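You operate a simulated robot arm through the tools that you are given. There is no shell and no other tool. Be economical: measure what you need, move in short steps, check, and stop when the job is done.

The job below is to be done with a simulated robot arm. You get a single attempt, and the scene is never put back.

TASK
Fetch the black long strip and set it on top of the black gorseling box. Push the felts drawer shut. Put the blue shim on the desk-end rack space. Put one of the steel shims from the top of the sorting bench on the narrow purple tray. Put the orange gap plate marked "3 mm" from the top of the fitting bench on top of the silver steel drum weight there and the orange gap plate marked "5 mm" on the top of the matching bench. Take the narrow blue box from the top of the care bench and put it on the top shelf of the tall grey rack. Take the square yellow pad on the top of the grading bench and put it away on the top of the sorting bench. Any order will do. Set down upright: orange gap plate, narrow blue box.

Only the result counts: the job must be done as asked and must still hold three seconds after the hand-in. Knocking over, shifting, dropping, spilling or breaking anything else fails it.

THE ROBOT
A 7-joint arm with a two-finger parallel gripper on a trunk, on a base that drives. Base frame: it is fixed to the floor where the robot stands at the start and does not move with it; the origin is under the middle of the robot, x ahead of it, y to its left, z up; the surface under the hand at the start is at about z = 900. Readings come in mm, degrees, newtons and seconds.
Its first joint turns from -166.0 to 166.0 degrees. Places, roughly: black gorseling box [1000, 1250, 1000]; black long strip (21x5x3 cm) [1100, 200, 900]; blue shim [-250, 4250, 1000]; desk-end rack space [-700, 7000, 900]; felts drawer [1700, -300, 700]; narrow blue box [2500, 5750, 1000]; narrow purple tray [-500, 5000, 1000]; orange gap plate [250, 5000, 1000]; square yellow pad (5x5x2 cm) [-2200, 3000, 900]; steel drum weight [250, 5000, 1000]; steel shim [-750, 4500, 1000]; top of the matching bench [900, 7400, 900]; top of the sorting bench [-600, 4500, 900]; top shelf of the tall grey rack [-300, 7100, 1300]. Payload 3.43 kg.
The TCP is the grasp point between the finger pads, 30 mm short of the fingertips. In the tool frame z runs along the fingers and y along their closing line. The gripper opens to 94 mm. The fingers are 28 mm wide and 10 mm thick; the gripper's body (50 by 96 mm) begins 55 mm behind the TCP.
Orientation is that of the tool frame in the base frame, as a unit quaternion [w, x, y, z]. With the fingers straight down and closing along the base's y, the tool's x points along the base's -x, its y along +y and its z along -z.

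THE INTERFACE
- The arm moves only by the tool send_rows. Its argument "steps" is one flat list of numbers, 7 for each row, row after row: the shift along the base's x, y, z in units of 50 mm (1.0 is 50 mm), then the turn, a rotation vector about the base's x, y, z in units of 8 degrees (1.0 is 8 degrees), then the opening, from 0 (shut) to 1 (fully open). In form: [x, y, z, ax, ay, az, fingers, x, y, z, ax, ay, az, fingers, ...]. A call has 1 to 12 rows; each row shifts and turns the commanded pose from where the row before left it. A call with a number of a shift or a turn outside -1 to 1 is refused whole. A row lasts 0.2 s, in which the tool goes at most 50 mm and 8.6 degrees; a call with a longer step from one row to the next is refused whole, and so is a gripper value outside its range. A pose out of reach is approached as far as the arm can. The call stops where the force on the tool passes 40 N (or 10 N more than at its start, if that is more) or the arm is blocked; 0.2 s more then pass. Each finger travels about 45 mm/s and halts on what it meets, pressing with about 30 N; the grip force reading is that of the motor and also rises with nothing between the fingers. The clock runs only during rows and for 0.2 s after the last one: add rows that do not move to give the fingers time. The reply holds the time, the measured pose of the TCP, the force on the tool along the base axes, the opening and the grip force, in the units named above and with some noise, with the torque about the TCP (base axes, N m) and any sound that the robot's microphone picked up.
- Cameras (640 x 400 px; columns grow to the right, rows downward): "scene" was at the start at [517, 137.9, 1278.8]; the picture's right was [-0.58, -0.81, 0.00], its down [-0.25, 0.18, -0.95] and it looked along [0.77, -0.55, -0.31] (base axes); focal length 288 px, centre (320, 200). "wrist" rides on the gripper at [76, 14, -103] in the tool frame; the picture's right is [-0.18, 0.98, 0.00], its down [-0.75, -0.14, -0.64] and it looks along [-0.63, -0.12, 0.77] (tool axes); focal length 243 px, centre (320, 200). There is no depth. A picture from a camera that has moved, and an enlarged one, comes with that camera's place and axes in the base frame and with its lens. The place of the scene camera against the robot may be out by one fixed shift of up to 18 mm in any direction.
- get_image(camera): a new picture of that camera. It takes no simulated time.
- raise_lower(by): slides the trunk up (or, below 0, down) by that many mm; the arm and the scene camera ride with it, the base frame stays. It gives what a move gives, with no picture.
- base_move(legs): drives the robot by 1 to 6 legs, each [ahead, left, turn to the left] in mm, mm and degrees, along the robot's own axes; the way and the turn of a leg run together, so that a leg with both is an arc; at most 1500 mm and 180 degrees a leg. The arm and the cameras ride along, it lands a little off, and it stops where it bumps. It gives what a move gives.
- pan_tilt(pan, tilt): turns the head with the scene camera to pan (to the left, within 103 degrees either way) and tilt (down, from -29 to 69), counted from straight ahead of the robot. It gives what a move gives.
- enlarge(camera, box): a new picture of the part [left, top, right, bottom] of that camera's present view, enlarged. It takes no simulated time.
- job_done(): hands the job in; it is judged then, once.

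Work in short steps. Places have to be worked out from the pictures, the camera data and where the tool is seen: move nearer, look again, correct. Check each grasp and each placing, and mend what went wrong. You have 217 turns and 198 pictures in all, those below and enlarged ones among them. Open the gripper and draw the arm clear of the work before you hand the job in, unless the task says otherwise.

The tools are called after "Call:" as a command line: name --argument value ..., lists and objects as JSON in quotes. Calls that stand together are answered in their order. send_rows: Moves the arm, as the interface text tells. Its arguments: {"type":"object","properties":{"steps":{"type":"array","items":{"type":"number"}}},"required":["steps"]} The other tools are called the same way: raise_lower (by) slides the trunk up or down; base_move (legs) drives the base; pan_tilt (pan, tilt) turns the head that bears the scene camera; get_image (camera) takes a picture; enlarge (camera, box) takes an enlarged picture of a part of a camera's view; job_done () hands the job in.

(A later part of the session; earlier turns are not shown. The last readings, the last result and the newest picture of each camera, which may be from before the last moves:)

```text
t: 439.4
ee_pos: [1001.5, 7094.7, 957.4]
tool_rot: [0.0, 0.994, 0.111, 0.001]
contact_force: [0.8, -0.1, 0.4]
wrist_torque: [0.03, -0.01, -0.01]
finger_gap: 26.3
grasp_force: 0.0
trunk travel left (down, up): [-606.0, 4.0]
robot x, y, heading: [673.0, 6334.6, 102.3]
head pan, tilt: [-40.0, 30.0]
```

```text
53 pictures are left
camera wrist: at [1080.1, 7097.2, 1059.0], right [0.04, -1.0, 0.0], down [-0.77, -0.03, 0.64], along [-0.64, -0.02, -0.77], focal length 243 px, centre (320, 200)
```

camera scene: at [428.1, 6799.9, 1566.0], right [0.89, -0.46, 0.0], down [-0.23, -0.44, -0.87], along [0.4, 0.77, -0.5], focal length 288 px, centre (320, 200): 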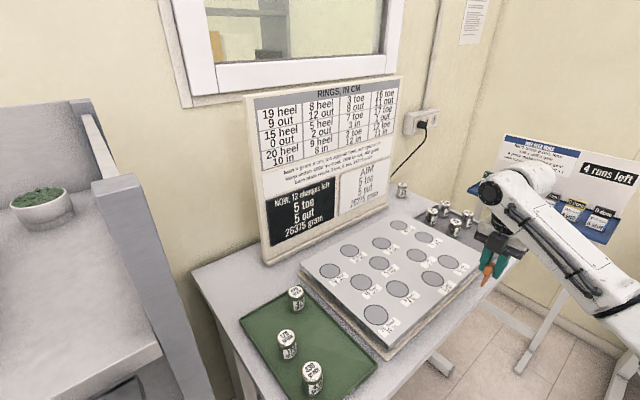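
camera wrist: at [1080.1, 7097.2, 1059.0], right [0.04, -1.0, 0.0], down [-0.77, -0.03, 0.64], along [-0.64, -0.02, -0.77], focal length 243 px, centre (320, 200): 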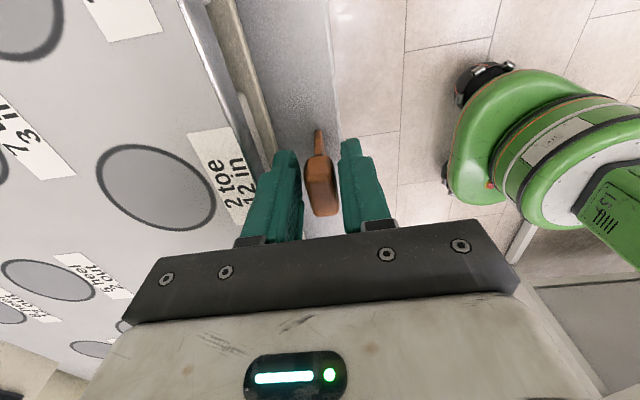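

It stands free. I lift straight up.

Call:
send_rows --steps '[0, 0, 0.2, 0, 0, 0, 0.28, 0, 0, 0.4, 0, 0, 0, 0.28, 0, 0, 0.6, 0, 0, 0, 0.28, 0, 0, 0.8, 0, 0, 0, 0.6, 0, 0, 0.95, 0, 0, 0, 1, 0, 0, 0.95, 0, 0, 0, 1, 0, 0, 0.95, 0, 0, 0, 1, 0, 0, 0.95, 0, 0, 0, 1]'

Call:
get_image --camera "wrist"

```text
t: 441.2
ee_pos: [1000.0, 7092.9, 1248.2]
tool_rot: [0.0, 0.994, 0.111, 0.0]
contact_force: [0.4, 0.1, -0.3]
wrist_torque: [0.0, -0.01, 0.01]
finger_gap: 94.0
grasp_force: 0.1
trunk travel left (down, up): [-606.0, 4.0]
robot x, y, heading: [677.4, 6331.5, 102.4]
head pan, tilt: [-40.0, 30.0]
```

```text
52 pictures are left
camera wrist: at [1077.6, 7095.4, 1350.3], right [0.04, -1.0, 0.0], down [-0.77, -0.03, 0.64], along [-0.64, -0.02, -0.77], focal length 243 px, centre (320, 200)
```

wrist: 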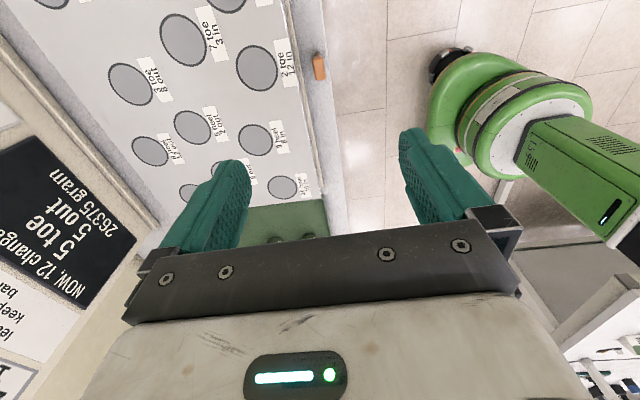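

Both plates are done. Now the narrow blue box on the care bench: I back off, turn east and look.

Call:
base_move --legs '[[-260, 0, 0], [0, 0, -91], [500, 0, 0]]'

Call:
pan_tilt --pan -15 --tilt 28

Call:
send_rows --steps '[0, 0, 0, 0, 0, 0, 1, 0, 0, 0, 0, 0, 0, 1]'

Call:
get_image --camera "scene"

```text
t: 449.4
ee_pos: [1961.6, 5854.8, 1248.3]
tool_rot: [0.0, 0.779, -0.628, -0.001]
contact_force: [-0.3, -0.5, 0.4]
wrist_torque: [0.02, 0.03, -0.02]
finger_gap: 94.1
grasp_force: 0.0
trunk travel left (down, up): [-606.0, 4.0]
robot x, y, heading: [1204.0, 6188.8, 11.9]
head pan, tilt: [-40.0, 30.0]
```

```text
t: 450.3
ee_pos: [1961.7, 5853.4, 1248.0]
tool_rot: [0.001, 0.78, -0.626, -0.001]
contact_force: [-0.3, -0.9, -0.4]
wrist_torque: [0.0, 0.0, 0.04]
finger_gap: 94.0
grasp_force: 0.1
trunk travel left (down, up): [-606.0, 4.0]
robot x, y, heading: [1203.0, 6188.0, 12.1]
head pan, tilt: [-15.0, 28.0]
```

```text
t: 450.9
ee_pos: [1961.6, 5855.2, 1247.7]
tool_rot: [0.0, 0.779, -0.627, 0.001]
contact_force: [-1.2, -0.6, 0.0]
wrist_torque: [0.01, 0.0, -0.03]
finger_gap: 93.9
grasp_force: 0.1
trunk travel left (down, up): [-606.0, 4.0]
robot x, y, heading: [1203.2, 6185.2, 11.8]
head pan, tilt: [-15.0, 28.0]
```

```text
51 pictures are left
camera scene: at [1683.9, 6461.8, 1569.2], right [-0.05, -1.0, 0.0], down [-0.47, 0.02, -0.88], along [0.88, -0.05, -0.47], focal length 288 px, centre (320, 200)
```

scene: 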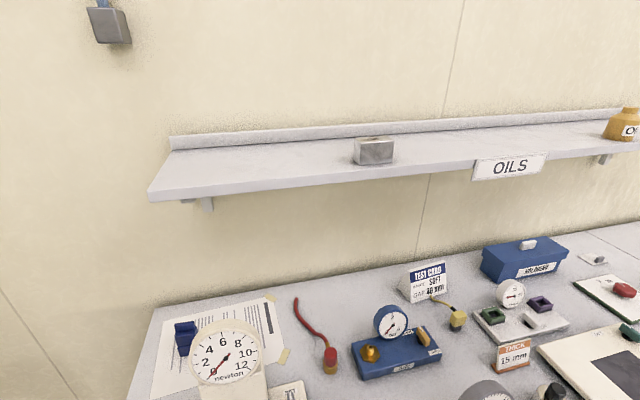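

I enlarge the blue box.

Call:
enlarge --camera "scene" --box '[460, 220, 600, 310]'

Call:
get_image --camera "wrist"

```text
4.44 times, centred on (530, 265) of scene
camera zoom: at [1683.9, 6461.8, 1569.2], right [-0.05, -1.0, 0.0], down [-0.47, 0.02, -0.88], along [0.88, -0.05, -0.47], focal length 1281 px, centre (-613, -89)
```

zoom: 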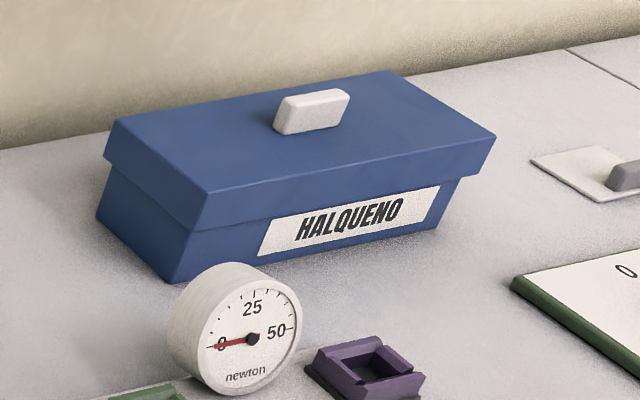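

```text
49 pictures are left
camera wrist: at [1963.6, 5775.5, 1350.4], right [-1.0, -0.03, 0.0], down [-0.02, 0.77, 0.64], along [-0.02, 0.64, -0.77], focal length 243 px, centre (320, 200)
```

wrist: 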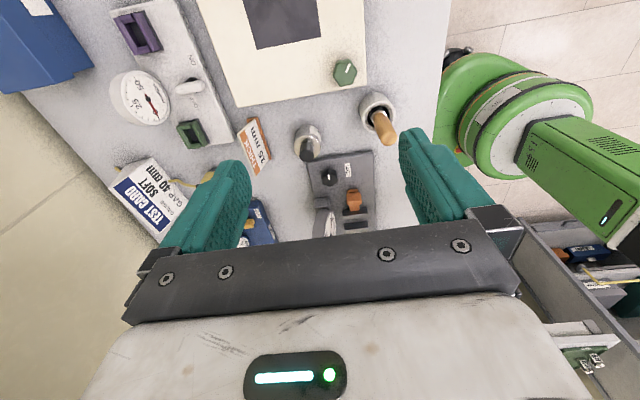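

The box (lid ≈249×83 mm, centre ≈[2402,5746], top ≈ z 990) sits under the OILS shelf (z≈1350), so I must take its knob with a tilted tool from the front. First I retract the hand and turn it to face east.

Call:
send_rows --steps '[-0.9, -0.18, 0, 0, 0, -1, 1, -0.9, -0.18, 0, 0, 0, -1, 1, -0.9, -0.18, 0, 0, 0, -1, 1, -0.9, -0.18, 0, 0, 0, -1, 1, -0.9, -0.18, 0, 0, 0, -1, 1, -0.9, -0.18, 0, 0, 0, -1, 1, 0, 0, 0, 0, 0, -1, 1, 0, 0, 0, 0, 0, -1, 1, 0, 0, 0, 0, 0, -1, 1, 0, 0, 0, 0, 0, -1, 1, 0, 0, 0, 0, 0, -1, 1, 0, 0, 0, 0, 0, -0.4, 1]'

Call:
base_move --legs '[[243, -268, 0]]'

Call:
pan_tilt --pan -35 --tilt 35

Call:
send_rows --steps '[0, 0, 0, 0, 0, 0, 1, 0, 0, 0, 0, 0, 0, 1]'

Call:
get_image --camera "scene"

```text
t: 453.5
ee_pos: [1691.6, 5799.9, 1248.3]
tool_rot: [0.0, -0.096, 0.995, 0.0]
contact_force: [-0.3, -0.1, -0.2]
wrist_torque: [-0.01, -0.04, 0.02]
finger_gap: 93.9
grasp_force: 0.1
trunk travel left (down, up): [-606.0, 4.0]
robot x, y, heading: [1201.6, 6187.6, 11.7]
head pan, tilt: [-15.0, 28.0]
```

```text
t: 455.8
ee_pos: [1982.6, 5587.9, 1247.9]
tool_rot: [0.001, -0.096, 0.995, 0.001]
contact_force: [-0.5, -0.8, 0.6]
wrist_torque: [-0.01, 0.02, -0.02]
finger_gap: 94.0
grasp_force: 0.1
trunk travel left (down, up): [-606.0, 4.0]
robot x, y, heading: [1496.5, 5979.7, 11.9]
head pan, tilt: [-15.0, 28.0]
```

```text
t: 456.6
ee_pos: [1982.8, 5587.9, 1247.3]
tool_rot: [0.0, -0.095, 0.995, 0.0]
contact_force: [-0.8, 0.5, -0.4]
wrist_torque: [0.02, 0.01, -0.05]
finger_gap: 93.7
grasp_force: 0.0
trunk travel left (down, up): [-606.0, 4.0]
robot x, y, heading: [1493.7, 5976.5, 12.2]
head pan, tilt: [-35.0, 35.0]
```

```text
t: 457.2
ee_pos: [1982.5, 5588.2, 1247.4]
tool_rot: [0.0, -0.096, 0.995, 0.0]
contact_force: [0.4, 0.3, 0.3]
wrist_torque: [-0.01, -0.03, -0.02]
finger_gap: 94.2
grasp_force: 0.1
trunk travel left (down, up): [-606.0, 4.0]
robot x, y, heading: [1498.8, 5976.3, 11.8]
head pan, tilt: [-35.0, 35.0]
```

```text
48 pictures are left
camera scene: at [1966.9, 6219.9, 1558.3], right [-0.39, -0.92, 0.0], down [-0.53, 0.23, -0.82], along [0.75, -0.32, -0.57], focal length 288 px, centre (320, 200)
```

scene: 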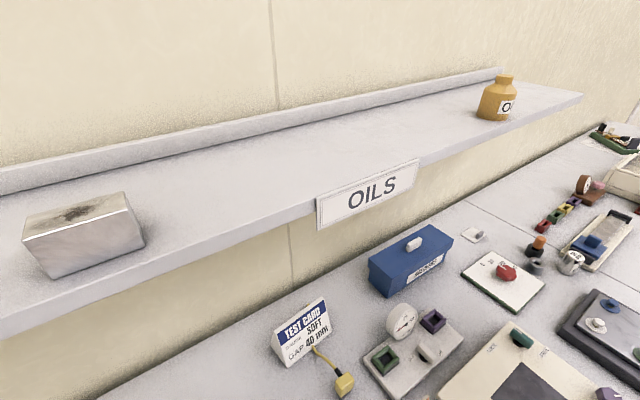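

The view confirms the knob at [2402, 5752]. I tilt the tool 35° forward, then move to a pre-grasp point in front of the knob.

Call:
send_rows --steps '[0, 0, 0, 0.204, -0.979, 0, 1, 0, 0, 0, 0.204, -0.979, 0, 1, 0, 0, 0, 0.204, -0.979, 0, 1, 0, 0, 0, 0.204, -0.979, 0, 1, 0, 0, 0, 0.08, -0.39, 0, 1]'

Call:
send_rows --steps '[0.7, 0.3, -0.25, 0, 0, 0, 1, 0.7, 0.3, -0.25, 0, 0, 0, 1, 0.7, 0.3, -0.25, 0, 0, 0, 1, 0.7, 0.3, -0.25, 0, 0, 0, 1, 0.7, 0.3, -0.25, 0, 0, 0, 1, 0.7, 0.3, -0.25, 0, 0, 0, 1, 0.7, 0.3, -0.25, 0, 0, 0, 1, 0, 0, 0, 0, 0, 0, 1]'

Call:
get_image --camera "scene"

Call:
get_image --camera "wrist"

```text
t: 458.4
ee_pos: [1983.1, 5589.0, 1247.3]
tool_rot: [0.301, -0.091, 0.949, 0.033]
contact_force: [-0.5, 0.4, -0.5]
wrist_torque: [0.02, 0.01, 0.02]
finger_gap: 94.0
grasp_force: 0.0
trunk travel left (down, up): [-606.0, 4.0]
robot x, y, heading: [1495.2, 5975.0, 11.9]
head pan, tilt: [-35.0, 35.0]
```

```text
t: 460.2
ee_pos: [2229.4, 5693.7, 1159.7]
tool_rot: [0.299, -0.091, 0.949, 0.033]
contact_force: [1.6, -0.5, -0.3]
wrist_torque: [0.01, 0.01, -0.03]
finger_gap: 94.0
grasp_force: 0.0
trunk travel left (down, up): [-606.0, 4.0]
robot x, y, heading: [1498.1, 5972.3, 11.9]
head pan, tilt: [-35.0, 35.0]
```

```text
47 pictures are left
camera scene: at [1967.1, 6220.1, 1558.2], right [-0.39, -0.92, 0.0], down [-0.53, 0.22, -0.82], along [0.75, -0.32, -0.57], focal length 288 px, centre (320, 200)
```

scene: 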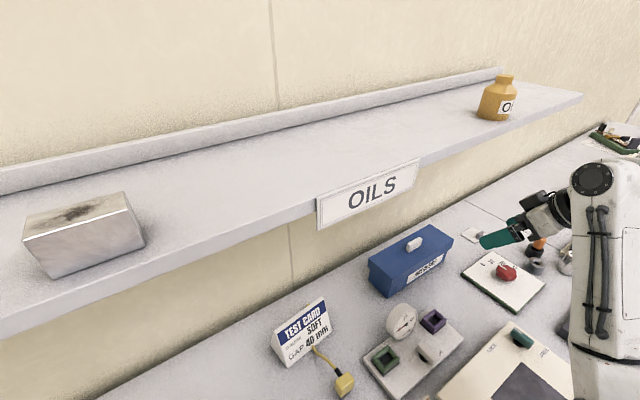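

```text
46 pictures are left
camera wrist: at [2106.8, 5682.6, 1200.6], right [-0.04, 0.99, 0.11], down [0.27, -0.1, 0.96], along [0.96, 0.07, -0.26], focal length 243 px, centre (320, 200)
```

wrist: 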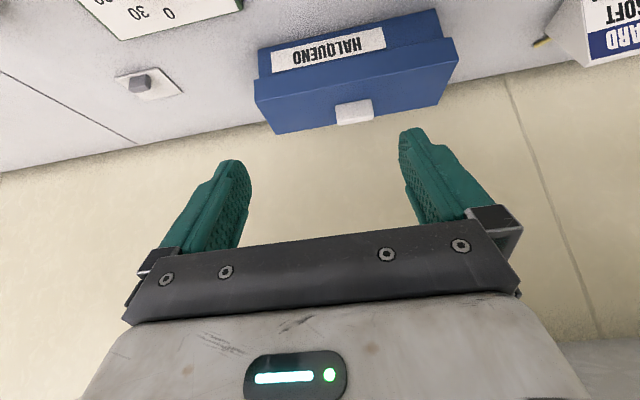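

The elbow hangs low over the bench here. I move the base back and left so the arm extends more to the right, then approach again and check the elbow.

Call:
base_move --legs '[[-130, 130, 0]]'

Call:
send_rows --steps '[0.5, -0.8, 0.2, 0, 0, 0, 1, 0.5, -0.8, 0.2, 0, 0, 0, 1, 0.7, -0.5, 0, 0, 0, 0, 1, 0.9, 0, 0, 0, 0, 0, 1, 0.9, 0, 0, 0, 0, 0, 1, 0.5, 0, 0, 0, 0, 0, 1, 0, 0, 0, 0, 0, 0, 1]'

Call:
get_image --camera "scene"

```text
t: 461.8
ee_pos: [2074.8, 5795.0, 1161.5]
tool_rot: [0.3, -0.092, 0.949, 0.033]
contact_force: [0.0, -0.9, -0.8]
wrist_torque: [-0.01, -0.01, -0.02]
finger_gap: 94.0
grasp_force: 0.1
trunk travel left (down, up): [-606.0, 4.0]
robot x, y, heading: [1341.2, 6075.3, 12.0]
head pan, tilt: [-35.0, 35.0]
```

```text
t: 463.4
ee_pos: [2277.1, 5690.0, 1180.4]
tool_rot: [0.3, -0.093, 0.949, 0.033]
contact_force: [0.3, 0.6, 0.8]
wrist_torque: [-0.01, 0.01, 0.0]
finger_gap: 93.8
grasp_force: 0.0
trunk travel left (down, up): [-606.0, 4.0]
robot x, y, heading: [1340.9, 6076.3, 12.1]
head pan, tilt: [-35.0, 35.0]
```

```text
45 pictures are left
camera scene: at [1811.9, 6322.2, 1558.2], right [-0.39, -0.92, 0.0], down [-0.53, 0.22, -0.82], along [0.75, -0.32, -0.57], focal length 288 px, centre (320, 200)
```

scene: 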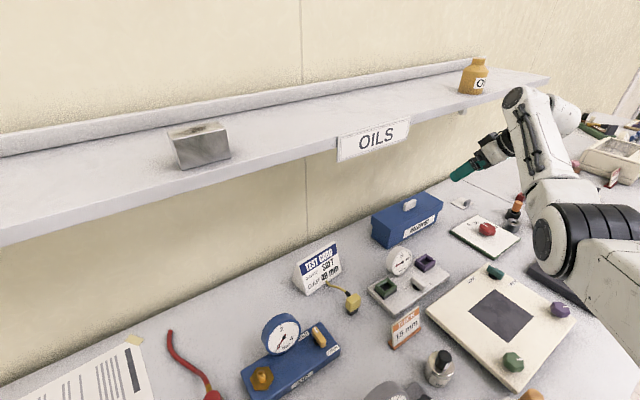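

Now the elbow is on the left and higher. I go to the pre-grasp point and check with the wrist camera.

Call:
send_rows --steps '[0.43, 0.45, -0.6, 0, 0, 0, 1, 0.43, 0.45, -0.6, 0, 0, 0, 1, 0, 0, 0, 0, 0, 0, 1]'

Call:
get_image --camera "wrist"

Call:
get_image --camera "scene"

```text
t: 464.1
ee_pos: [2317.4, 5734.3, 1120.5]
tool_rot: [0.3, -0.092, 0.949, 0.033]
contact_force: [-0.3, 0.3, 0.7]
wrist_torque: [0.0, 0.02, -0.03]
finger_gap: 94.0
grasp_force: 0.1
trunk travel left (down, up): [-606.0, 4.0]
robot x, y, heading: [1339.5, 6078.2, 12.2]
head pan, tilt: [-35.0, 35.0]
```

```text
44 pictures are left
camera wrist: at [2195.3, 5723.7, 1159.8], right [-0.04, 0.99, 0.11], down [0.27, -0.1, 0.96], along [0.96, 0.07, -0.26], focal length 243 px, centre (320, 200)
```

wrist: 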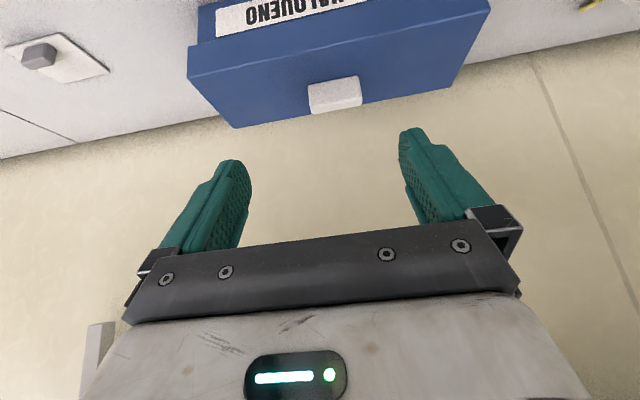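

```text
43 pictures are left
camera scene: at [1812.0, 6322.2, 1558.2], right [-0.39, -0.92, 0.0], down [-0.53, 0.22, -0.82], along [0.75, -0.32, -0.57], focal length 288 px, centre (320, 200)
```

scene: 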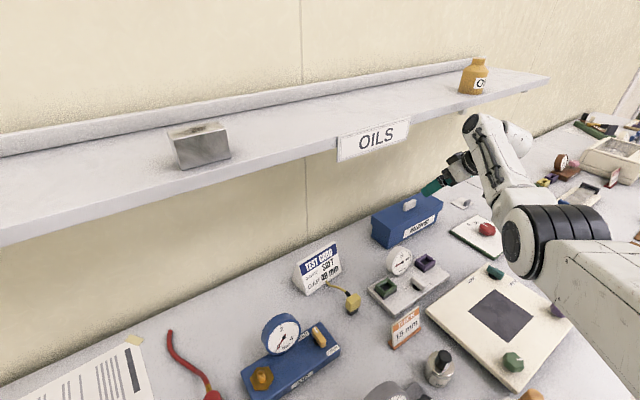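

The knob is 15 mm to the +y side of the tool axis and about 144 mm ahead. I shift and advance along the tool axis by ≈115 mm, then close.

Call:
send_rows --steps '[-0.1, 0.3, 0, 0, 0, 0, 1, 0.43, 0.09, -0.62, 0, 0, 0, 1, 0.43, 0.09, -0.62, 0, 0, 0, 1, 0.43, 0.09, -0.62, 0, 0, 0, 1, 0, 0, 0, 0, 0, 0, 1]'

Call:
get_image --camera "wrist"

Call:
enlarge --camera "scene" --box '[340, 120, 580, 280]'

```text
t: 465.4
ee_pos: [2341.4, 5768.0, 1071.9]
tool_rot: [0.301, -0.098, 0.948, 0.035]
contact_force: [-0.1, 0.2, 0.1]
wrist_torque: [0.01, -0.01, 0.02]
finger_gap: 94.0
grasp_force: 0.1
out of reach, approached as far as the arm can: row 3, 4
trunk travel left (down, up): [-606.0, 4.0]
robot x, y, heading: [1335.4, 6077.2, 12.2]
head pan, tilt: [-35.0, 35.0]
```

```text
42 pictures are left
camera wrist: at [2220.5, 5756.5, 1110.5], right [-0.05, 0.99, 0.11], down [0.27, -0.09, 0.96], along [0.96, 0.08, -0.26], focal length 243 px, centre (320, 200)
```

wrist: 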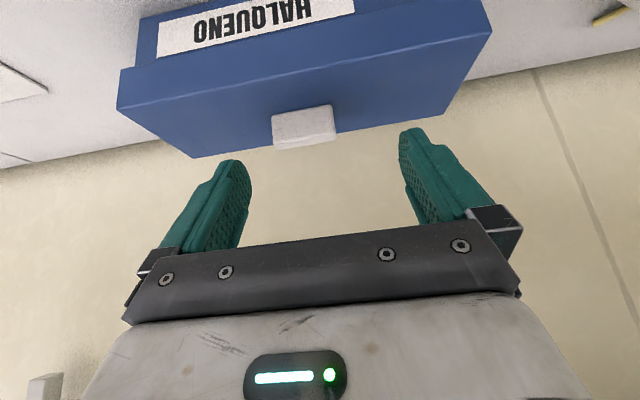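

```text
2.50 times, centred on (460, 200) of scene
camera zoom: at [1811.9, 6322.1, 1558.2], right [-0.39, -0.92, 0.0], down [-0.53, 0.22, -0.82], along [0.75, -0.32, -0.57], focal length 720 px, centre (-30, 200)
```

zoom: 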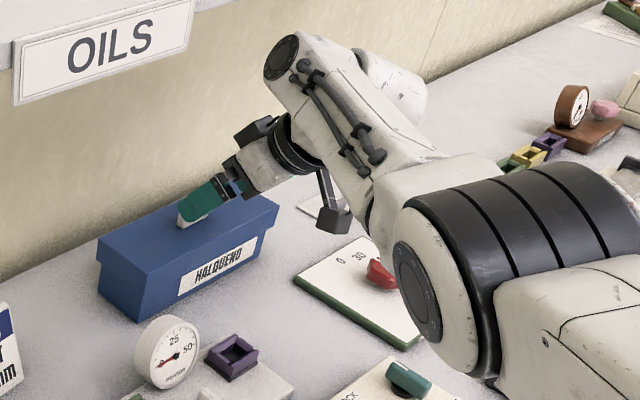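

Reach limit again; the knob is at about [2390, 5765, 1005]. I move the base 60 mm ahead (fingers stay above the knob) and then lower onto it.

Call:
base_move --legs '[[60, 0, 0]]'

Call:
send_rows --steps '[-0.3, -0.3, 0, 0, 0, 0, 1, 0, 0, 0, 0, 0, 0, 1]'

Call:
get_image --camera "wrist"

```text
t: 466.3
ee_pos: [2404.8, 5784.0, 1071.2]
tool_rot: [0.301, -0.098, 0.948, 0.035]
contact_force: [0.4, 0.2, -0.7]
wrist_torque: [0.0, -0.03, 0.03]
finger_gap: 94.0
grasp_force: 0.0
trunk travel left (down, up): [-606.0, 4.0]
robot x, y, heading: [1400.5, 6092.2, 12.1]
head pan, tilt: [-35.0, 35.0]
```

```text
t: 466.9
ee_pos: [2386.9, 5768.3, 1071.8]
tool_rot: [0.302, -0.098, 0.948, 0.034]
contact_force: [0.3, 0.3, -0.2]
wrist_torque: [0.01, -0.01, 0.05]
finger_gap: 94.0
grasp_force: 0.0
trunk travel left (down, up): [-606.0, 4.0]
robot x, y, heading: [1402.4, 6088.0, 11.8]
head pan, tilt: [-35.0, 35.0]
```

```text
40 pictures are left
camera wrist: at [2265.5, 5755.8, 1111.1], right [-0.06, 0.99, 0.11], down [0.27, -0.09, 0.96], along [0.96, 0.08, -0.26], focal length 243 px, centre (320, 200)
```

wrist: 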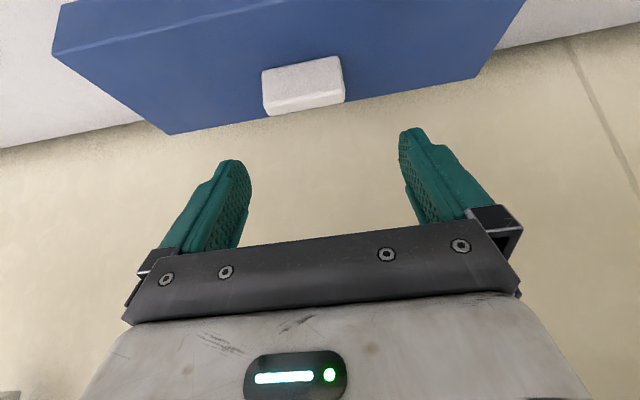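

The knob is confirmed at [2391, 5764]. I lower onto it and close.

Call:
send_rows --steps '[-0.22, -0.14, -0.4, 0, 0, 0, 1, 0, 0, -0.5, 0, 0, 0, 1, 0, 0, 0, 0, 0, 0, 1, 0, 0, 0, 0, 0, 0, 0.7, 0, 0, 0, 0, 0, 0, 0.5, 0, 0, 0, 0, 0, 0, 0.3, 0, 0, 0, 0, 0, 0, 0, 0, 0, 0, 0, 0, 0, 0]'

Call:
get_image --camera "wrist"

```text
t: 468.7
ee_pos: [2378.9, 5765.2, 1033.5]
tool_rot: [0.304, -0.101, 0.947, 0.035]
contact_force: [-0.1, -0.6, -0.2]
wrist_torque: [-0.04, -0.03, -0.08]
finger_gap: 49.7
grasp_force: 29.8
out of reach, approached as far as the arm can: row 2
trunk travel left (down, up): [-606.0, 4.0]
robot x, y, heading: [1402.8, 6089.4, 12.3]
head pan, tilt: [-35.0, 35.0]
```

```text
39 pictures are left
camera wrist: at [2257.0, 5752.0, 1073.3], right [-0.06, 0.99, 0.11], down [0.26, -0.09, 0.96], along [0.96, 0.09, -0.26], focal length 243 px, centre (320, 200)
```

wrist: 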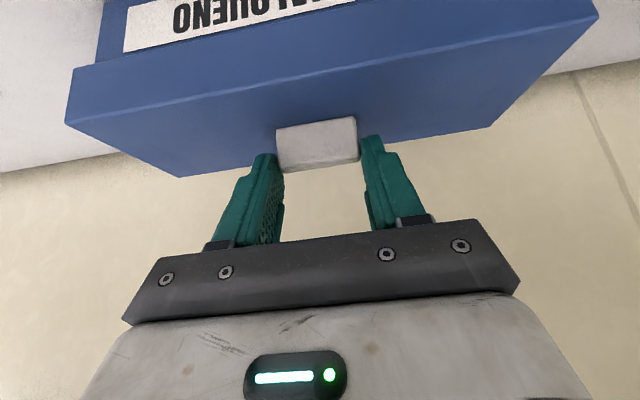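

The grip is shallow. I open, bring the base 30 mm nearer and regrip lower.

Call:
send_rows --steps '[0, 0, 0, 0, 0, 0, 0.7, 0, 0, 0, 0, 0, 0, 0.9, 0, 0, 0.3, 0, 0, 0, 1, 0, 0, 0, 0, 0, 0, 1]'

Call:
base_move --legs '[[30, 0, 0]]'

Call:
send_rows --steps '[0, 0, 0, 0, 0, 0, 1]'

```text
t: 469.7
ee_pos: [2380.0, 5764.1, 1048.0]
tool_rot: [0.302, -0.099, 0.948, 0.035]
contact_force: [0.6, -0.1, -0.4]
wrist_torque: [0.02, -0.03, -0.02]
finger_gap: 93.9
grasp_force: 0.1
trunk travel left (down, up): [-606.0, 4.0]
robot x, y, heading: [1404.2, 6088.5, 12.2]
head pan, tilt: [-35.0, 35.0]
```

```text
t: 470.6
ee_pos: [2409.5, 5771.0, 1048.8]
tool_rot: [0.301, -0.098, 0.948, 0.035]
contact_force: [-0.7, 0.2, 0.5]
wrist_torque: [-0.03, 0.05, -0.02]
finger_gap: 94.1
grasp_force: 0.1
trunk travel left (down, up): [-606.0, 4.0]
robot x, y, heading: [1431.0, 6096.6, 12.0]
head pan, tilt: [-35.0, 35.0]
```

```text
t: 471.0
ee_pos: [2409.1, 5770.1, 1049.8]
tool_rot: [0.302, -0.097, 0.948, 0.035]
contact_force: [-0.5, 0.7, 0.6]
wrist_torque: [-0.01, 0.02, -0.02]
finger_gap: 93.8
grasp_force: 0.0
trunk travel left (down, up): [-606.0, 4.0]
robot x, y, heading: [1430.0, 6095.5, 12.0]
head pan, tilt: [-35.0, 35.0]
```

I move to the lower grip point and close.

Call:
send_rows --steps '[-0.6, -0.16, 0, 0, 0, 0, 1, 0, 0, -0.3, 0, 0, 0, 1, 0, 0, -0.22, 0, 0, 0, 1, 0, 0, 0, 0, 0, 0, 1, 0, 0, 0, 0, 0, 0, 0.7, 0, 0, 0, 0, 0, 0, 0.5, 0, 0, 0, 0, 0, 0, 0.3, 0, 0, 0, 0, 0, 0, 0, 0, 0, 0, 0, 0, 0, 0]'

Call:
get_image --camera "wrist"

```text
t: 473.0
ee_pos: [2381.3, 5762.7, 1023.2]
tool_rot: [0.301, -0.098, 0.948, 0.035]
contact_force: [-0.6, 0.4, 0.8]
wrist_torque: [-0.15, -0.07, -0.01]
finger_gap: 49.6
grasp_force: 30.1
trunk travel left (down, up): [-606.0, 4.0]
robot x, y, heading: [1429.3, 6099.0, 12.2]
head pan, tilt: [-35.0, 35.0]
```

```text
38 pictures are left
camera wrist: at [2258.1, 5751.5, 1062.9], right [-0.06, 0.99, 0.11], down [0.27, -0.09, 0.96], along [0.96, 0.08, -0.26], focal length 243 px, centre (320, 200)
```

wrist: 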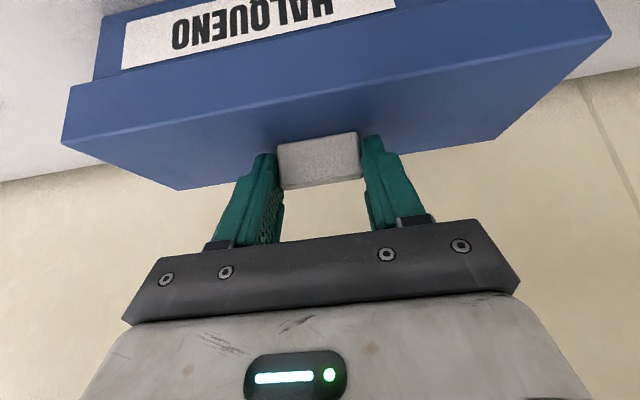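

Better grip. I lift 30 mm and check.

Call:
send_rows --steps '[0, 0, 0.2, 0, 0, 0, 0, 0, 0, 0.4, 0, 0, 0, 0, 0, 0, 0, 0, 0, 0, 0]'

Call:
get_image --camera "scene"

```text
t: 473.8
ee_pos: [2380.1, 5762.7, 1051.9]
tool_rot: [0.301, -0.097, 0.948, 0.034]
contact_force: [-0.7, -0.2, -2.8]
wrist_torque: [0.0, 0.07, 0.0]
finger_gap: 49.5
grasp_force: 30.1
trunk travel left (down, up): [-606.0, 4.0]
robot x, y, heading: [1427.5, 6096.1, 12.2]
head pan, tilt: [-35.0, 35.0]
```

```text
37 pictures are left
camera scene: at [1902.1, 6342.2, 1558.2], right [-0.39, -0.92, 0.0], down [-0.53, 0.22, -0.82], along [0.75, -0.32, -0.57], focal length 288 px, centre (320, 200)
```

scene: 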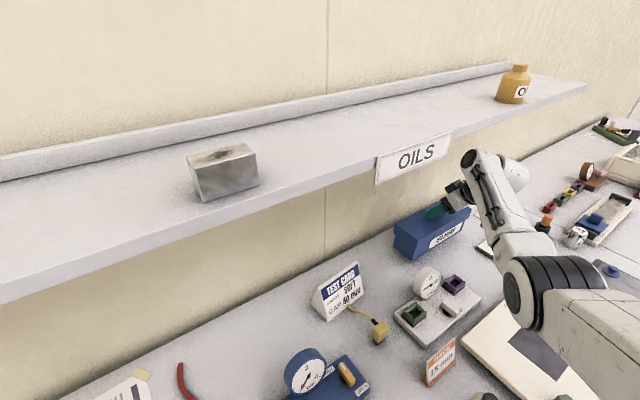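

It holds, and is light. I pull it out from under the shelf while lifting, in stages.

Call:
send_rows --steps '[-0.59, -0.12, 0.1, 0, 0, 0, 0, -0.1, -0.02, 0.8, 0, 0, 0, 0, -0.2, -0.04, 0.8, 0, 0, 0, 0, -0.5, -0.1, 0.6, 0, 0, 0, 0, -0.8, -0.16, 0.4, 0, 0, 0, 0, -0.9, -0.18, 0.3, 0, 0, 0, 0, -0.9, -0.18, 0.3, 0, 0, 0, 0, -0.9, -0.18, 0.3, 0, 0, 0, 0, 0, 0, 0, 0, 0, 0, 0]'

Call:
get_image --camera "scene"

```text
t: 475.8
ee_pos: [2132.1, 5709.1, 1230.0]
tool_rot: [0.301, -0.098, 0.948, 0.036]
contact_force: [0.0, -0.3, -2.9]
wrist_torque: [0.02, 0.05, -0.01]
finger_gap: 49.6
grasp_force: 30.3
trunk travel left (down, up): [-606.0, 4.0]
robot x, y, heading: [1432.8, 6093.9, 11.9]
head pan, tilt: [-35.0, 35.0]
```

```text
36 pictures are left
camera scene: at [1901.8, 6342.2, 1558.3], right [-0.39, -0.92, 0.0], down [-0.53, 0.22, -0.82], along [0.75, -0.32, -0.57], focal length 288 px, centre (320, 200)
```

scene: 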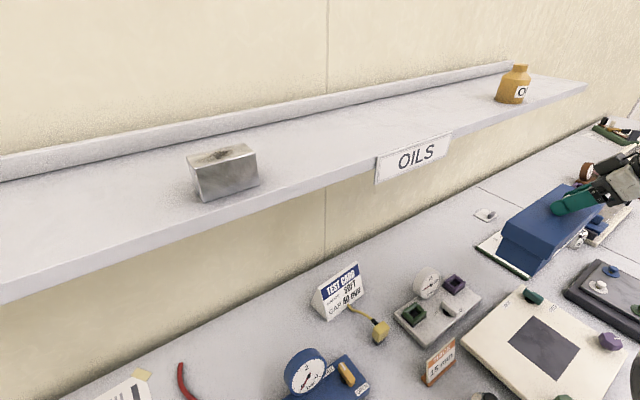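

The box is out. I raise it above the rack's top shelf height, back away, turn north and drive toward the rack.

Call:
send_rows --steps '[-0.3, 0.3, 0.85, 0, 0, 0, 0, -0.3, 0.3, 0.85, 0, 0, 0, 0, -0.3, 0.3, 0.85, 0, 0, 0, 0, -0.1, 0.3, 0.85, 0, 0, 0, 0, -0.1, 0.3, 0.85, 0, 0, 0, 0, 0, 0, 0, 0, 0, 0, 0]'

Call:
base_move --legs '[[-400, 0, 0], [0, 0, 90], [250, 0, 0], [0, 1150, 0]]'

Call:
pan_tilt --pan -20 --tilt 20

Call:
get_image --camera "scene"

```text
t: 477.2
ee_pos: [2078.0, 5788.0, 1445.4]
tool_rot: [0.301, -0.098, 0.948, 0.035]
contact_force: [0.4, -0.1, -2.9]
wrist_torque: [0.0, 0.04, -0.03]
finger_gap: 49.6
grasp_force: 30.4
trunk travel left (down, up): [-606.0, 4.0]
robot x, y, heading: [1432.1, 6097.2, 11.9]
head pan, tilt: [-35.0, 35.0]
```

```text
t: 488.9
ee_pos: [405.7, 6765.9, 1444.1]
tool_rot: [-0.169, 0.786, -0.538, -0.253]
contact_force: [0.0, -0.5, -2.3]
wrist_torque: [-0.02, -0.02, 0.02]
finger_gap: 49.5
grasp_force: 29.9
trunk travel left (down, up): [-606.0, 4.0]
robot x, y, heading: [209.4, 6078.8, 111.6]
head pan, tilt: [-35.0, 35.0]
stopped in leg 4: the robot was blocked; the commanded pose is now the measured one
```

```text
t: 489.7
ee_pos: [404.3, 6765.5, 1445.4]
tool_rot: [-0.168, 0.787, -0.538, -0.252]
contact_force: [0.8, -0.2, -2.2]
wrist_torque: [-0.05, -0.01, 0.01]
finger_gap: 50.0
grasp_force: 30.1
trunk travel left (down, up): [-606.0, 4.0]
robot x, y, heading: [208.8, 6076.4, 111.5]
head pan, tilt: [-20.0, 20.0]
```

```text
35 pictures are left
camera scene: at [-141.2, 6506.3, 1582.0], right [1.0, 0.03, 0.0], down [0.01, -0.34, -0.94], along [-0.03, 0.94, -0.34], focal length 288 px, centre (320, 200)
```

scene: 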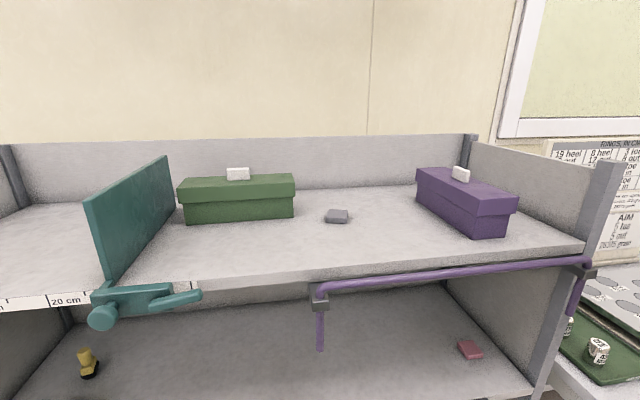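

The base bumped something on its left and turned slightly, so I place from here. Free zone on the top shelf: centre about [-110, 6998]. I bring the box across at height first.

Call:
send_rows --steps '[-0.93, 0.05, 0.03, 0, 0, -0.1, 0, -0.93, 0.05, 0.03, 0, 0, -0.1, 0, -0.93, 0.05, 0.03, 0, 0, -0.1, 0, -0.93, 0.05, 0.03, 0, 0, -0.1, 0, -0.93, 0.05, 0.03, 0, 0, -0.1, 0, -0.93, 0.05, 0.03, 0, 0, -0.1, 0, -0.93, 0.05, 0.03, 0, 0, -0.1, 0, -0.93, 0.05, 0.03, 0, 0, -0.1, 0, -0.93, 0.05, 0.03, 0, 0, -0.1, 0, -0.93, 0.05, 0.03, 0, 0, 0, 0, -0.93, 0.05, 0.03, 0, 0, 0, 0, 0, 0, 0, 0, 0, 0, 0]'

Call:
get_image --camera "scene"

```text
t: 492.3
ee_pos: [-108.8, 6793.4, 1461.4]
tool_rot: [-0.184, 0.751, -0.586, -0.241]
contact_force: [-0.7, 0.0, -3.4]
wrist_torque: [-0.05, -0.02, -0.01]
finger_gap: 49.5
grasp_force: 29.8
trunk travel left (down, up): [-606.0, 4.0]
robot x, y, heading: [207.8, 6078.6, 111.7]
head pan, tilt: [-20.0, 20.0]
```

```text
34 pictures are left
camera scene: at [-141.8, 6506.4, 1581.9], right [1.0, 0.03, 0.0], down [0.01, -0.34, -0.94], along [-0.03, 0.94, -0.34], focal length 288 px, centre (320, 200)
```

scene: 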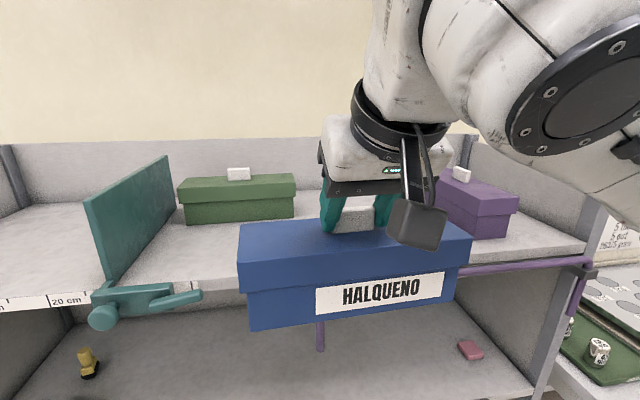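

The box is level. I move it over the shelf.

Call:
send_rows --steps '[0, 0.95, 0, 0, 0, 0, 0, 0, 0.95, 0, 0, 0, 0, 0, 0, 0.95, 0, 0, 0, 0, 0, 0, 0.95, 0, 0, 0, 0, 0, 0, 0, 0, 0, 0, 0, 0]'

Call:
get_image --camera "scene"

```text
t: 493.5
ee_pos: [-108.0, 6980.9, 1461.7]
tool_rot: [-0.184, 0.752, -0.585, -0.241]
contact_force: [0.6, 1.1, -2.9]
wrist_torque: [-0.05, -0.01, 0.02]
finger_gap: 49.6
grasp_force: 29.9
trunk travel left (down, up): [-606.0, 4.0]
robot x, y, heading: [206.2, 6079.7, 112.0]
head pan, tilt: [-20.0, 20.0]
```

```text
33 pictures are left
camera scene: at [-141.6, 6506.6, 1581.9], right [1.0, 0.03, 0.0], down [0.01, -0.34, -0.94], along [-0.03, 0.94, -0.34], focal length 288 px, centre (320, 200)
```

scene: 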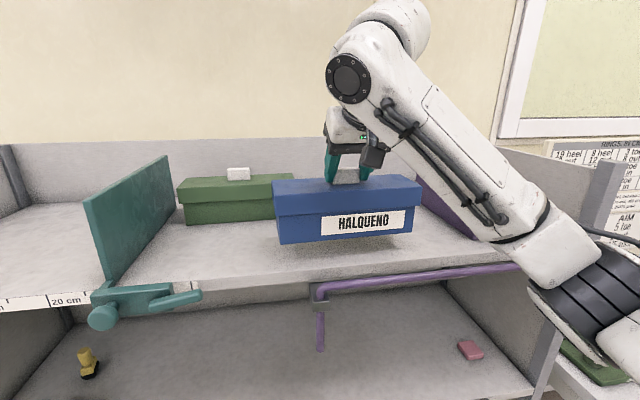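

Positioned well. I lower gently to contact.

Call:
send_rows --steps '[0, 0, -0.3, 0, 0, 0, 0, 0, 0, -0.2, 0, 0, 0, 0, 0, 0, 0, 0, 0, 0, 0]'

Call:
send_rows --steps '[0, 0, -0.1, 0, 0, 0, 0]'

Call:
send_rows --steps '[0, 0, -0.08, 0, 0, 0, 0]'

Call:
send_rows --steps '[0, 0, -0.08, 0, 0, 0, 0]'

```text
t: 494.3
ee_pos: [-109.2, 6983.1, 1435.8]
tool_rot: [-0.184, 0.752, -0.586, -0.241]
contact_force: [0.5, 0.4, -3.6]
wrist_torque: [-0.03, -0.04, 0.02]
finger_gap: 49.4
grasp_force: 30.2
trunk travel left (down, up): [-606.0, 4.0]
robot x, y, heading: [208.7, 6079.5, 111.8]
head pan, tilt: [-20.0, 20.0]
```

```text
t: 494.7
ee_pos: [-107.5, 6981.8, 1430.8]
tool_rot: [-0.183, 0.751, -0.586, -0.241]
contact_force: [1.0, 0.1, -2.9]
wrist_torque: [-0.06, 0.0, -0.01]
finger_gap: 49.8
grasp_force: 29.8
trunk travel left (down, up): [-606.0, 4.0]
robot x, y, heading: [207.5, 6079.6, 111.7]
head pan, tilt: [-20.0, 20.0]
```

```text
t: 495.1
ee_pos: [-107.5, 6981.5, 1426.7]
tool_rot: [-0.184, 0.751, -0.587, -0.241]
contact_force: [-0.2, 0.0, -2.5]
wrist_torque: [-0.04, 0.0, -0.01]
finger_gap: 49.7
grasp_force: 30.0
trunk travel left (down, up): [-606.0, 4.0]
robot x, y, heading: [205.3, 6076.6, 111.8]
head pan, tilt: [-20.0, 20.0]
```

```text
t: 495.5
ee_pos: [-107.8, 6981.4, 1423.1]
tool_rot: [-0.183, 0.752, -0.586, -0.242]
contact_force: [-0.2, -0.2, -1.9]
wrist_torque: [-0.06, -0.06, -0.03]
finger_gap: 49.6
grasp_force: 30.3
trunk travel left (down, up): [-606.0, 4.0]
robot x, y, heading: [207.1, 6072.1, 111.7]
head pan, tilt: [-20.0, 20.0]
```

Call:
send_rows --steps '[0, 0, -0.06, 0, 0, 0, 0]'

Call:
send_rows --steps '[0, 0, -0.06, 0, 0, 0, 0]'

Call:
send_rows --steps '[0, 0, -0.06, 0, 0, 0, 0]'

Call:
enlarge --camera "scene" --box '[230, 150, 470, 300]'

```text
t: 495.9
ee_pos: [-108.3, 6981.2, 1423.1]
tool_rot: [-0.185, 0.752, -0.584, -0.243]
contact_force: [-0.4, 0.0, 11.8]
wrist_torque: [0.05, -1.37, 0.15]
finger_gap: 49.6
grasp_force: 29.7
trunk travel left (down, up): [-606.0, 4.0]
robot x, y, heading: [207.8, 6076.7, 111.7]
head pan, tilt: [-20.0, 20.0]
```

```text
t: 496.5
ee_pos: [-109.1, 6982.1, 1422.7]
tool_rot: [-0.189, 0.749, -0.585, -0.248]
contact_force: [-0.6, -1.6, 11.5]
wrist_torque: [-0.27, -1.29, -0.34]
finger_gap: 49.8
grasp_force: 29.7
trunk travel left (down, up): [-606.0, 4.0]
robot x, y, heading: [205.6, 6079.2, 111.6]
head pan, tilt: [-20.0, 20.0]
stopped in row 1: the force on the tool passed its limit at 42 N (the readings are from after the stop); the commanded pose is now the measured one
```

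```text
t: 496.9
ee_pos: [-109.2, 6981.6, 1422.2]
tool_rot: [-0.189, 0.749, -0.584, -0.25]
contact_force: [0.0, 2.2, 33.6]
wrist_torque: [-0.25, -1.64, -0.1]
finger_gap: 49.7
grasp_force: 29.7
trunk travel left (down, up): [-606.0, 4.0]
robot x, y, heading: [205.1, 6075.3, 111.7]
head pan, tilt: [-20.0, 20.0]
```

```text
2.67 times, centred on (350, 225) of scene
camera zoom: at [-141.3, 6505.0, 1582.9], right [1.0, 0.03, 0.0], down [0.01, -0.34, -0.94], along [-0.03, 0.94, -0.34], focal length 768 px, centre (240, 133)
```

zoom: 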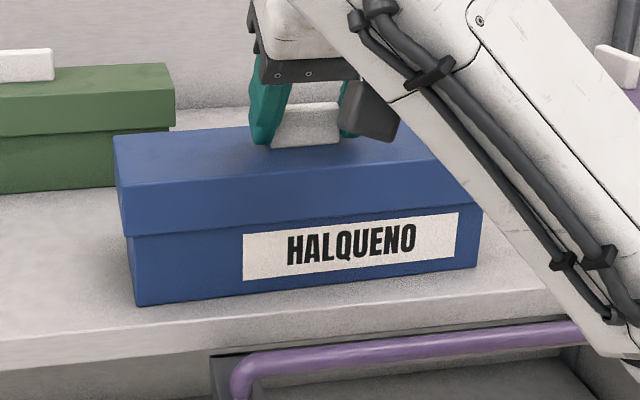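

The box rests on the shelf. I open and withdraw along the tool axis.

Call:
send_rows --steps '[0, 0, 0.02, 0, 0, 0, 0.6, 0, 0, 0, 0, 0, 0, 0.7, 0, 0, 0, 0, 0, 0, 0.85, 0, 0, 0, 0, 0, 0, 1, 0, 0, 0, 0, 0, 0, 1, 0.06, -0.22, 0.33, 0, 0, 0, 1, 0.12, -0.45, 0.65, 0, 0, 0, 1, 0.15, -0.6, 0.6, 0, 0, 0, 1, 0.2, -0.8, 0.3, 0, 0, 0, 1, 0.2, -0.9, 0, 0, 0, 0, 1]'

Call:
get_image --camera "scene"

```text
t: 499.1
ee_pos: [-75.9, 6836.1, 1514.9]
tool_rot: [-0.186, 0.75, -0.584, -0.247]
contact_force: [0.3, -0.5, 0.0]
wrist_torque: [-0.01, -0.03, 0.04]
finger_gap: 93.9
grasp_force: 0.1
trunk travel left (down, up): [-606.0, 4.0]
robot x, y, heading: [207.0, 6077.3, 111.6]
head pan, tilt: [-20.0, 20.0]
```

```text
31 pictures are left
camera scene: at [-141.7, 6506.1, 1582.0], right [1.0, 0.03, 0.0], down [0.01, -0.34, -0.94], along [-0.03, 0.94, -0.34], focal length 288 px, centre (320, 200)
```

scene: 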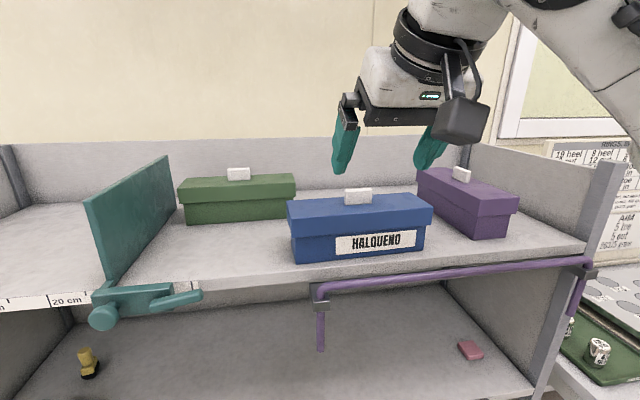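

The blue box is on the top shelf. I bring the tool upright again, and look left to see what blocked the base.

Call:
send_rows --steps '[0.1, -0.5, 0, -0.968, -0.25, 0, 1, 0.1, -0.5, 0, -0.968, -0.25, 0, 1, 0.1, -0.5, 0, -0.968, -0.25, 0, 1, 0.1, -0.5, 0, -0.968, -0.25, 0, 1, 0, 0, 0, -0.38, -0.1, 0, 1]'

Call:
pan_tilt --pan 85 --tilt 35

Call:
send_rows --steps '[0, 0, 0, 0, 0, 0, 1, 0, 0, 0, 0, 0, 0, 1, 0, 0, 0, 0, 0, 0, 1, 0, 0, 0, 0, 0, 0, 1]'

Call:
get_image --camera "scene"

```text
t: 500.3
ee_pos: [-52.7, 6733.9, 1516.1]
tool_rot: [-0.003, 0.788, -0.615, -0.007]
contact_force: [0.3, -0.1, 0.4]
wrist_torque: [0.0, 0.02, -0.02]
finger_gap: 94.0
grasp_force: 0.0
trunk travel left (down, up): [-606.0, 4.0]
robot x, y, heading: [205.8, 6077.1, 111.6]
head pan, tilt: [-20.0, 20.0]
```

```text
t: 502.1
ee_pos: [-52.5, 6734.5, 1514.6]
tool_rot: [-0.002, 0.788, -0.616, -0.007]
contact_force: [-0.2, 0.2, 0.6]
wrist_torque: [-0.02, -0.02, -0.04]
finger_gap: 94.0
grasp_force: 0.1
trunk travel left (down, up): [-606.0, 4.0]
robot x, y, heading: [205.5, 6075.5, 111.7]
head pan, tilt: [85.0, 35.0]
```

```text
t: 503.1
ee_pos: [-54.3, 6734.4, 1514.1]
tool_rot: [-0.003, 0.788, -0.616, -0.008]
contact_force: [-0.2, 0.3, 0.5]
wrist_torque: [-0.02, -0.01, 0.0]
finger_gap: 94.0
grasp_force: 0.0
trunk travel left (down, up): [-606.0, 4.0]
robot x, y, heading: [207.0, 6076.0, 111.5]
head pan, tilt: [85.0, 35.0]
```

```text
30 pictures are left
camera scene: at [-223.2, 6387.7, 1558.2], right [-0.29, 0.96, 0.0], down [0.55, 0.17, -0.82], along [-0.78, -0.24, -0.57], focal length 288 px, centre (320, 200)
```

scene: 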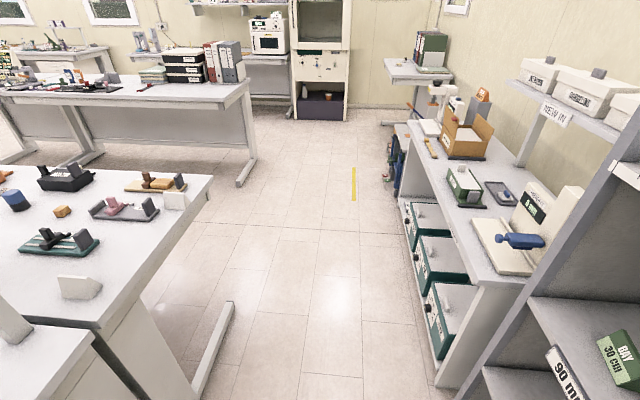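

The base had touched the fitting bench's end. The corridor to the west is clear; I drive ahead, turn west and go through it, then round into the aisle west of the sorting bench.

Call:
base_move --legs '[[150, 0, 0], [0, 0, 80], [1400, 0, 0], [260, 0, 0]]'

Call:
base_move --legs '[[0, 0, 180], [-150, -1030, 0]]'

Call:
pan_tilt --pan -20 --tilt 35

Call:
get_image --camera "scene"

```text
t: 516.0
ee_pos: [-2122.9, 5575.9, 1512.9]
tool_rot: [0.003, 0.997, 0.071, -0.008]
contact_force: [-0.6, -0.3, -0.4]
wrist_torque: [0.02, -0.01, -0.01]
finger_gap: 94.0
grasp_force: 0.0
trunk travel left (down, up): [-606.0, 4.0]
robot x, y, heading: [-1443.9, 5766.8, -164.4]
head pan, tilt: [85.0, 35.0]
```

```text
t: 528.9
ee_pos: [-588.1, 4930.9, 1515.6]
tool_rot: [0.008, -0.08, 0.997, 0.003]
contact_force: [0.5, -0.5, -0.2]
wrist_torque: [0.0, -0.02, -0.02]
finger_gap: 94.1
grasp_force: 0.1
trunk travel left (down, up): [-606.0, 4.0]
robot x, y, heading: [-1262.6, 4726.9, 16.7]
head pan, tilt: [85.0, 35.0]
```

```text
t: 530.8
ee_pos: [-588.8, 4931.6, 1515.3]
tool_rot: [0.008, -0.079, 0.997, 0.004]
contact_force: [1.2, -0.1, -0.7]
wrist_torque: [-0.02, -0.02, 0.0]
finger_gap: 94.1
grasp_force: 0.1
trunk travel left (down, up): [-606.0, 4.0]
robot x, y, heading: [-1256.6, 4726.2, 16.8]
head pan, tilt: [-20.0, 35.0]
```

```text
29 pictures are left
camera scene: at [-810.6, 5034.9, 1558.2], right [-0.05, -1.0, 0.0], down [-0.57, 0.03, -0.82], along [0.82, -0.04, -0.57], focal length 288 px, centre (320, 200)
```

scene: 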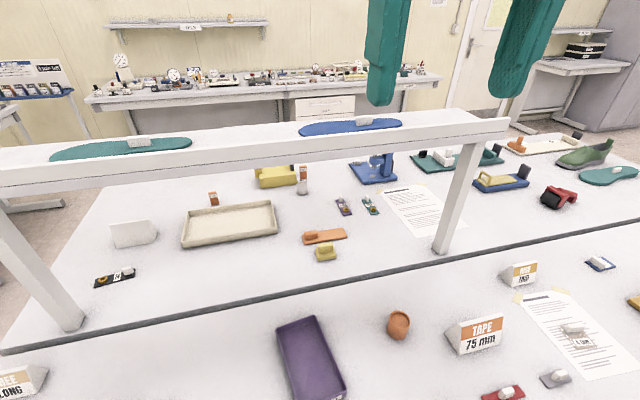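

The 3 mm plate still stands on the drum. I enlarge the area with shims.

Call:
enlarge --camera "scene" --box '[480, 240, 640, 400]'

```text
2.50 times, centred on (560, 320) of scene
camera zoom: at [-810.6, 5034.9, 1558.2], right [-0.05, -1.0, 0.0], down [-0.57, 0.03, -0.82], along [0.82, -0.04, -0.57], focal length 720 px, centre (-280, -100)
```

zoom: 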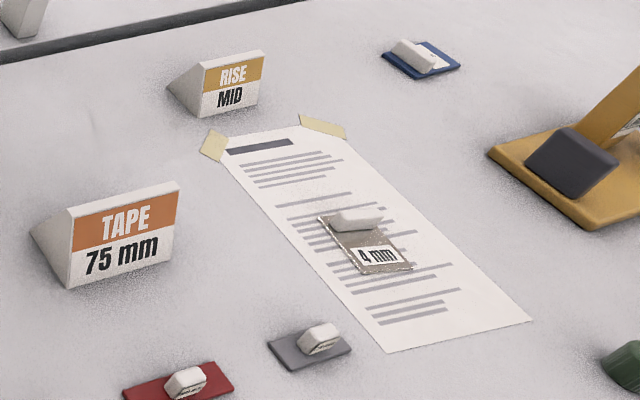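

I need a closer view of the nearer shims to tell which are steel.

Call:
pan_tilt --pan -45 --tilt 55

Call:
send_rows --steps '[0, 0, 0, 0, 0, 0, 1, 0, 0, 0, 0, 0, 0, 1]'

Call:
get_image --camera "scene"

```text
t: 531.6
ee_pos: [-587.1, 4931.1, 1513.4]
tool_rot: [0.008, -0.08, 0.997, 0.003]
contact_force: [-0.2, -0.6, 1.1]
wrist_torque: [0.02, 0.01, 0.02]
finger_gap: 94.0
grasp_force: 0.0
trunk travel left (down, up): [-606.0, 4.0]
robot x, y, heading: [-1262.1, 4724.6, 16.9]
head pan, tilt: [-45.0, 55.0]
```

```text
t: 532.2
ee_pos: [-587.4, 4931.6, 1514.6]
tool_rot: [0.007, -0.081, 0.997, 0.003]
contact_force: [0.2, 0.7, -0.2]
wrist_torque: [0.02, -0.01, 0.03]
finger_gap: 94.0
grasp_force: 0.0
trunk travel left (down, up): [-606.0, 4.0]
robot x, y, heading: [-1260.7, 4728.9, 16.7]
head pan, tilt: [-45.0, 55.0]
```

```text
27 pictures are left
camera scene: at [-834.9, 5005.6, 1530.0], right [-0.47, -0.88, 0.0], down [-0.72, 0.39, -0.57], along [0.51, -0.27, -0.82], focal length 288 px, centre (320, 200)
```

scene: 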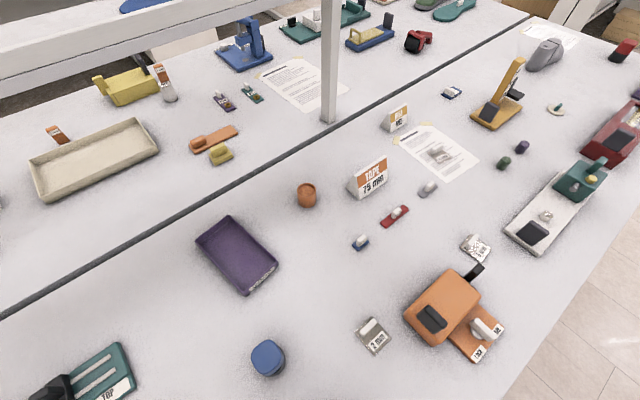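

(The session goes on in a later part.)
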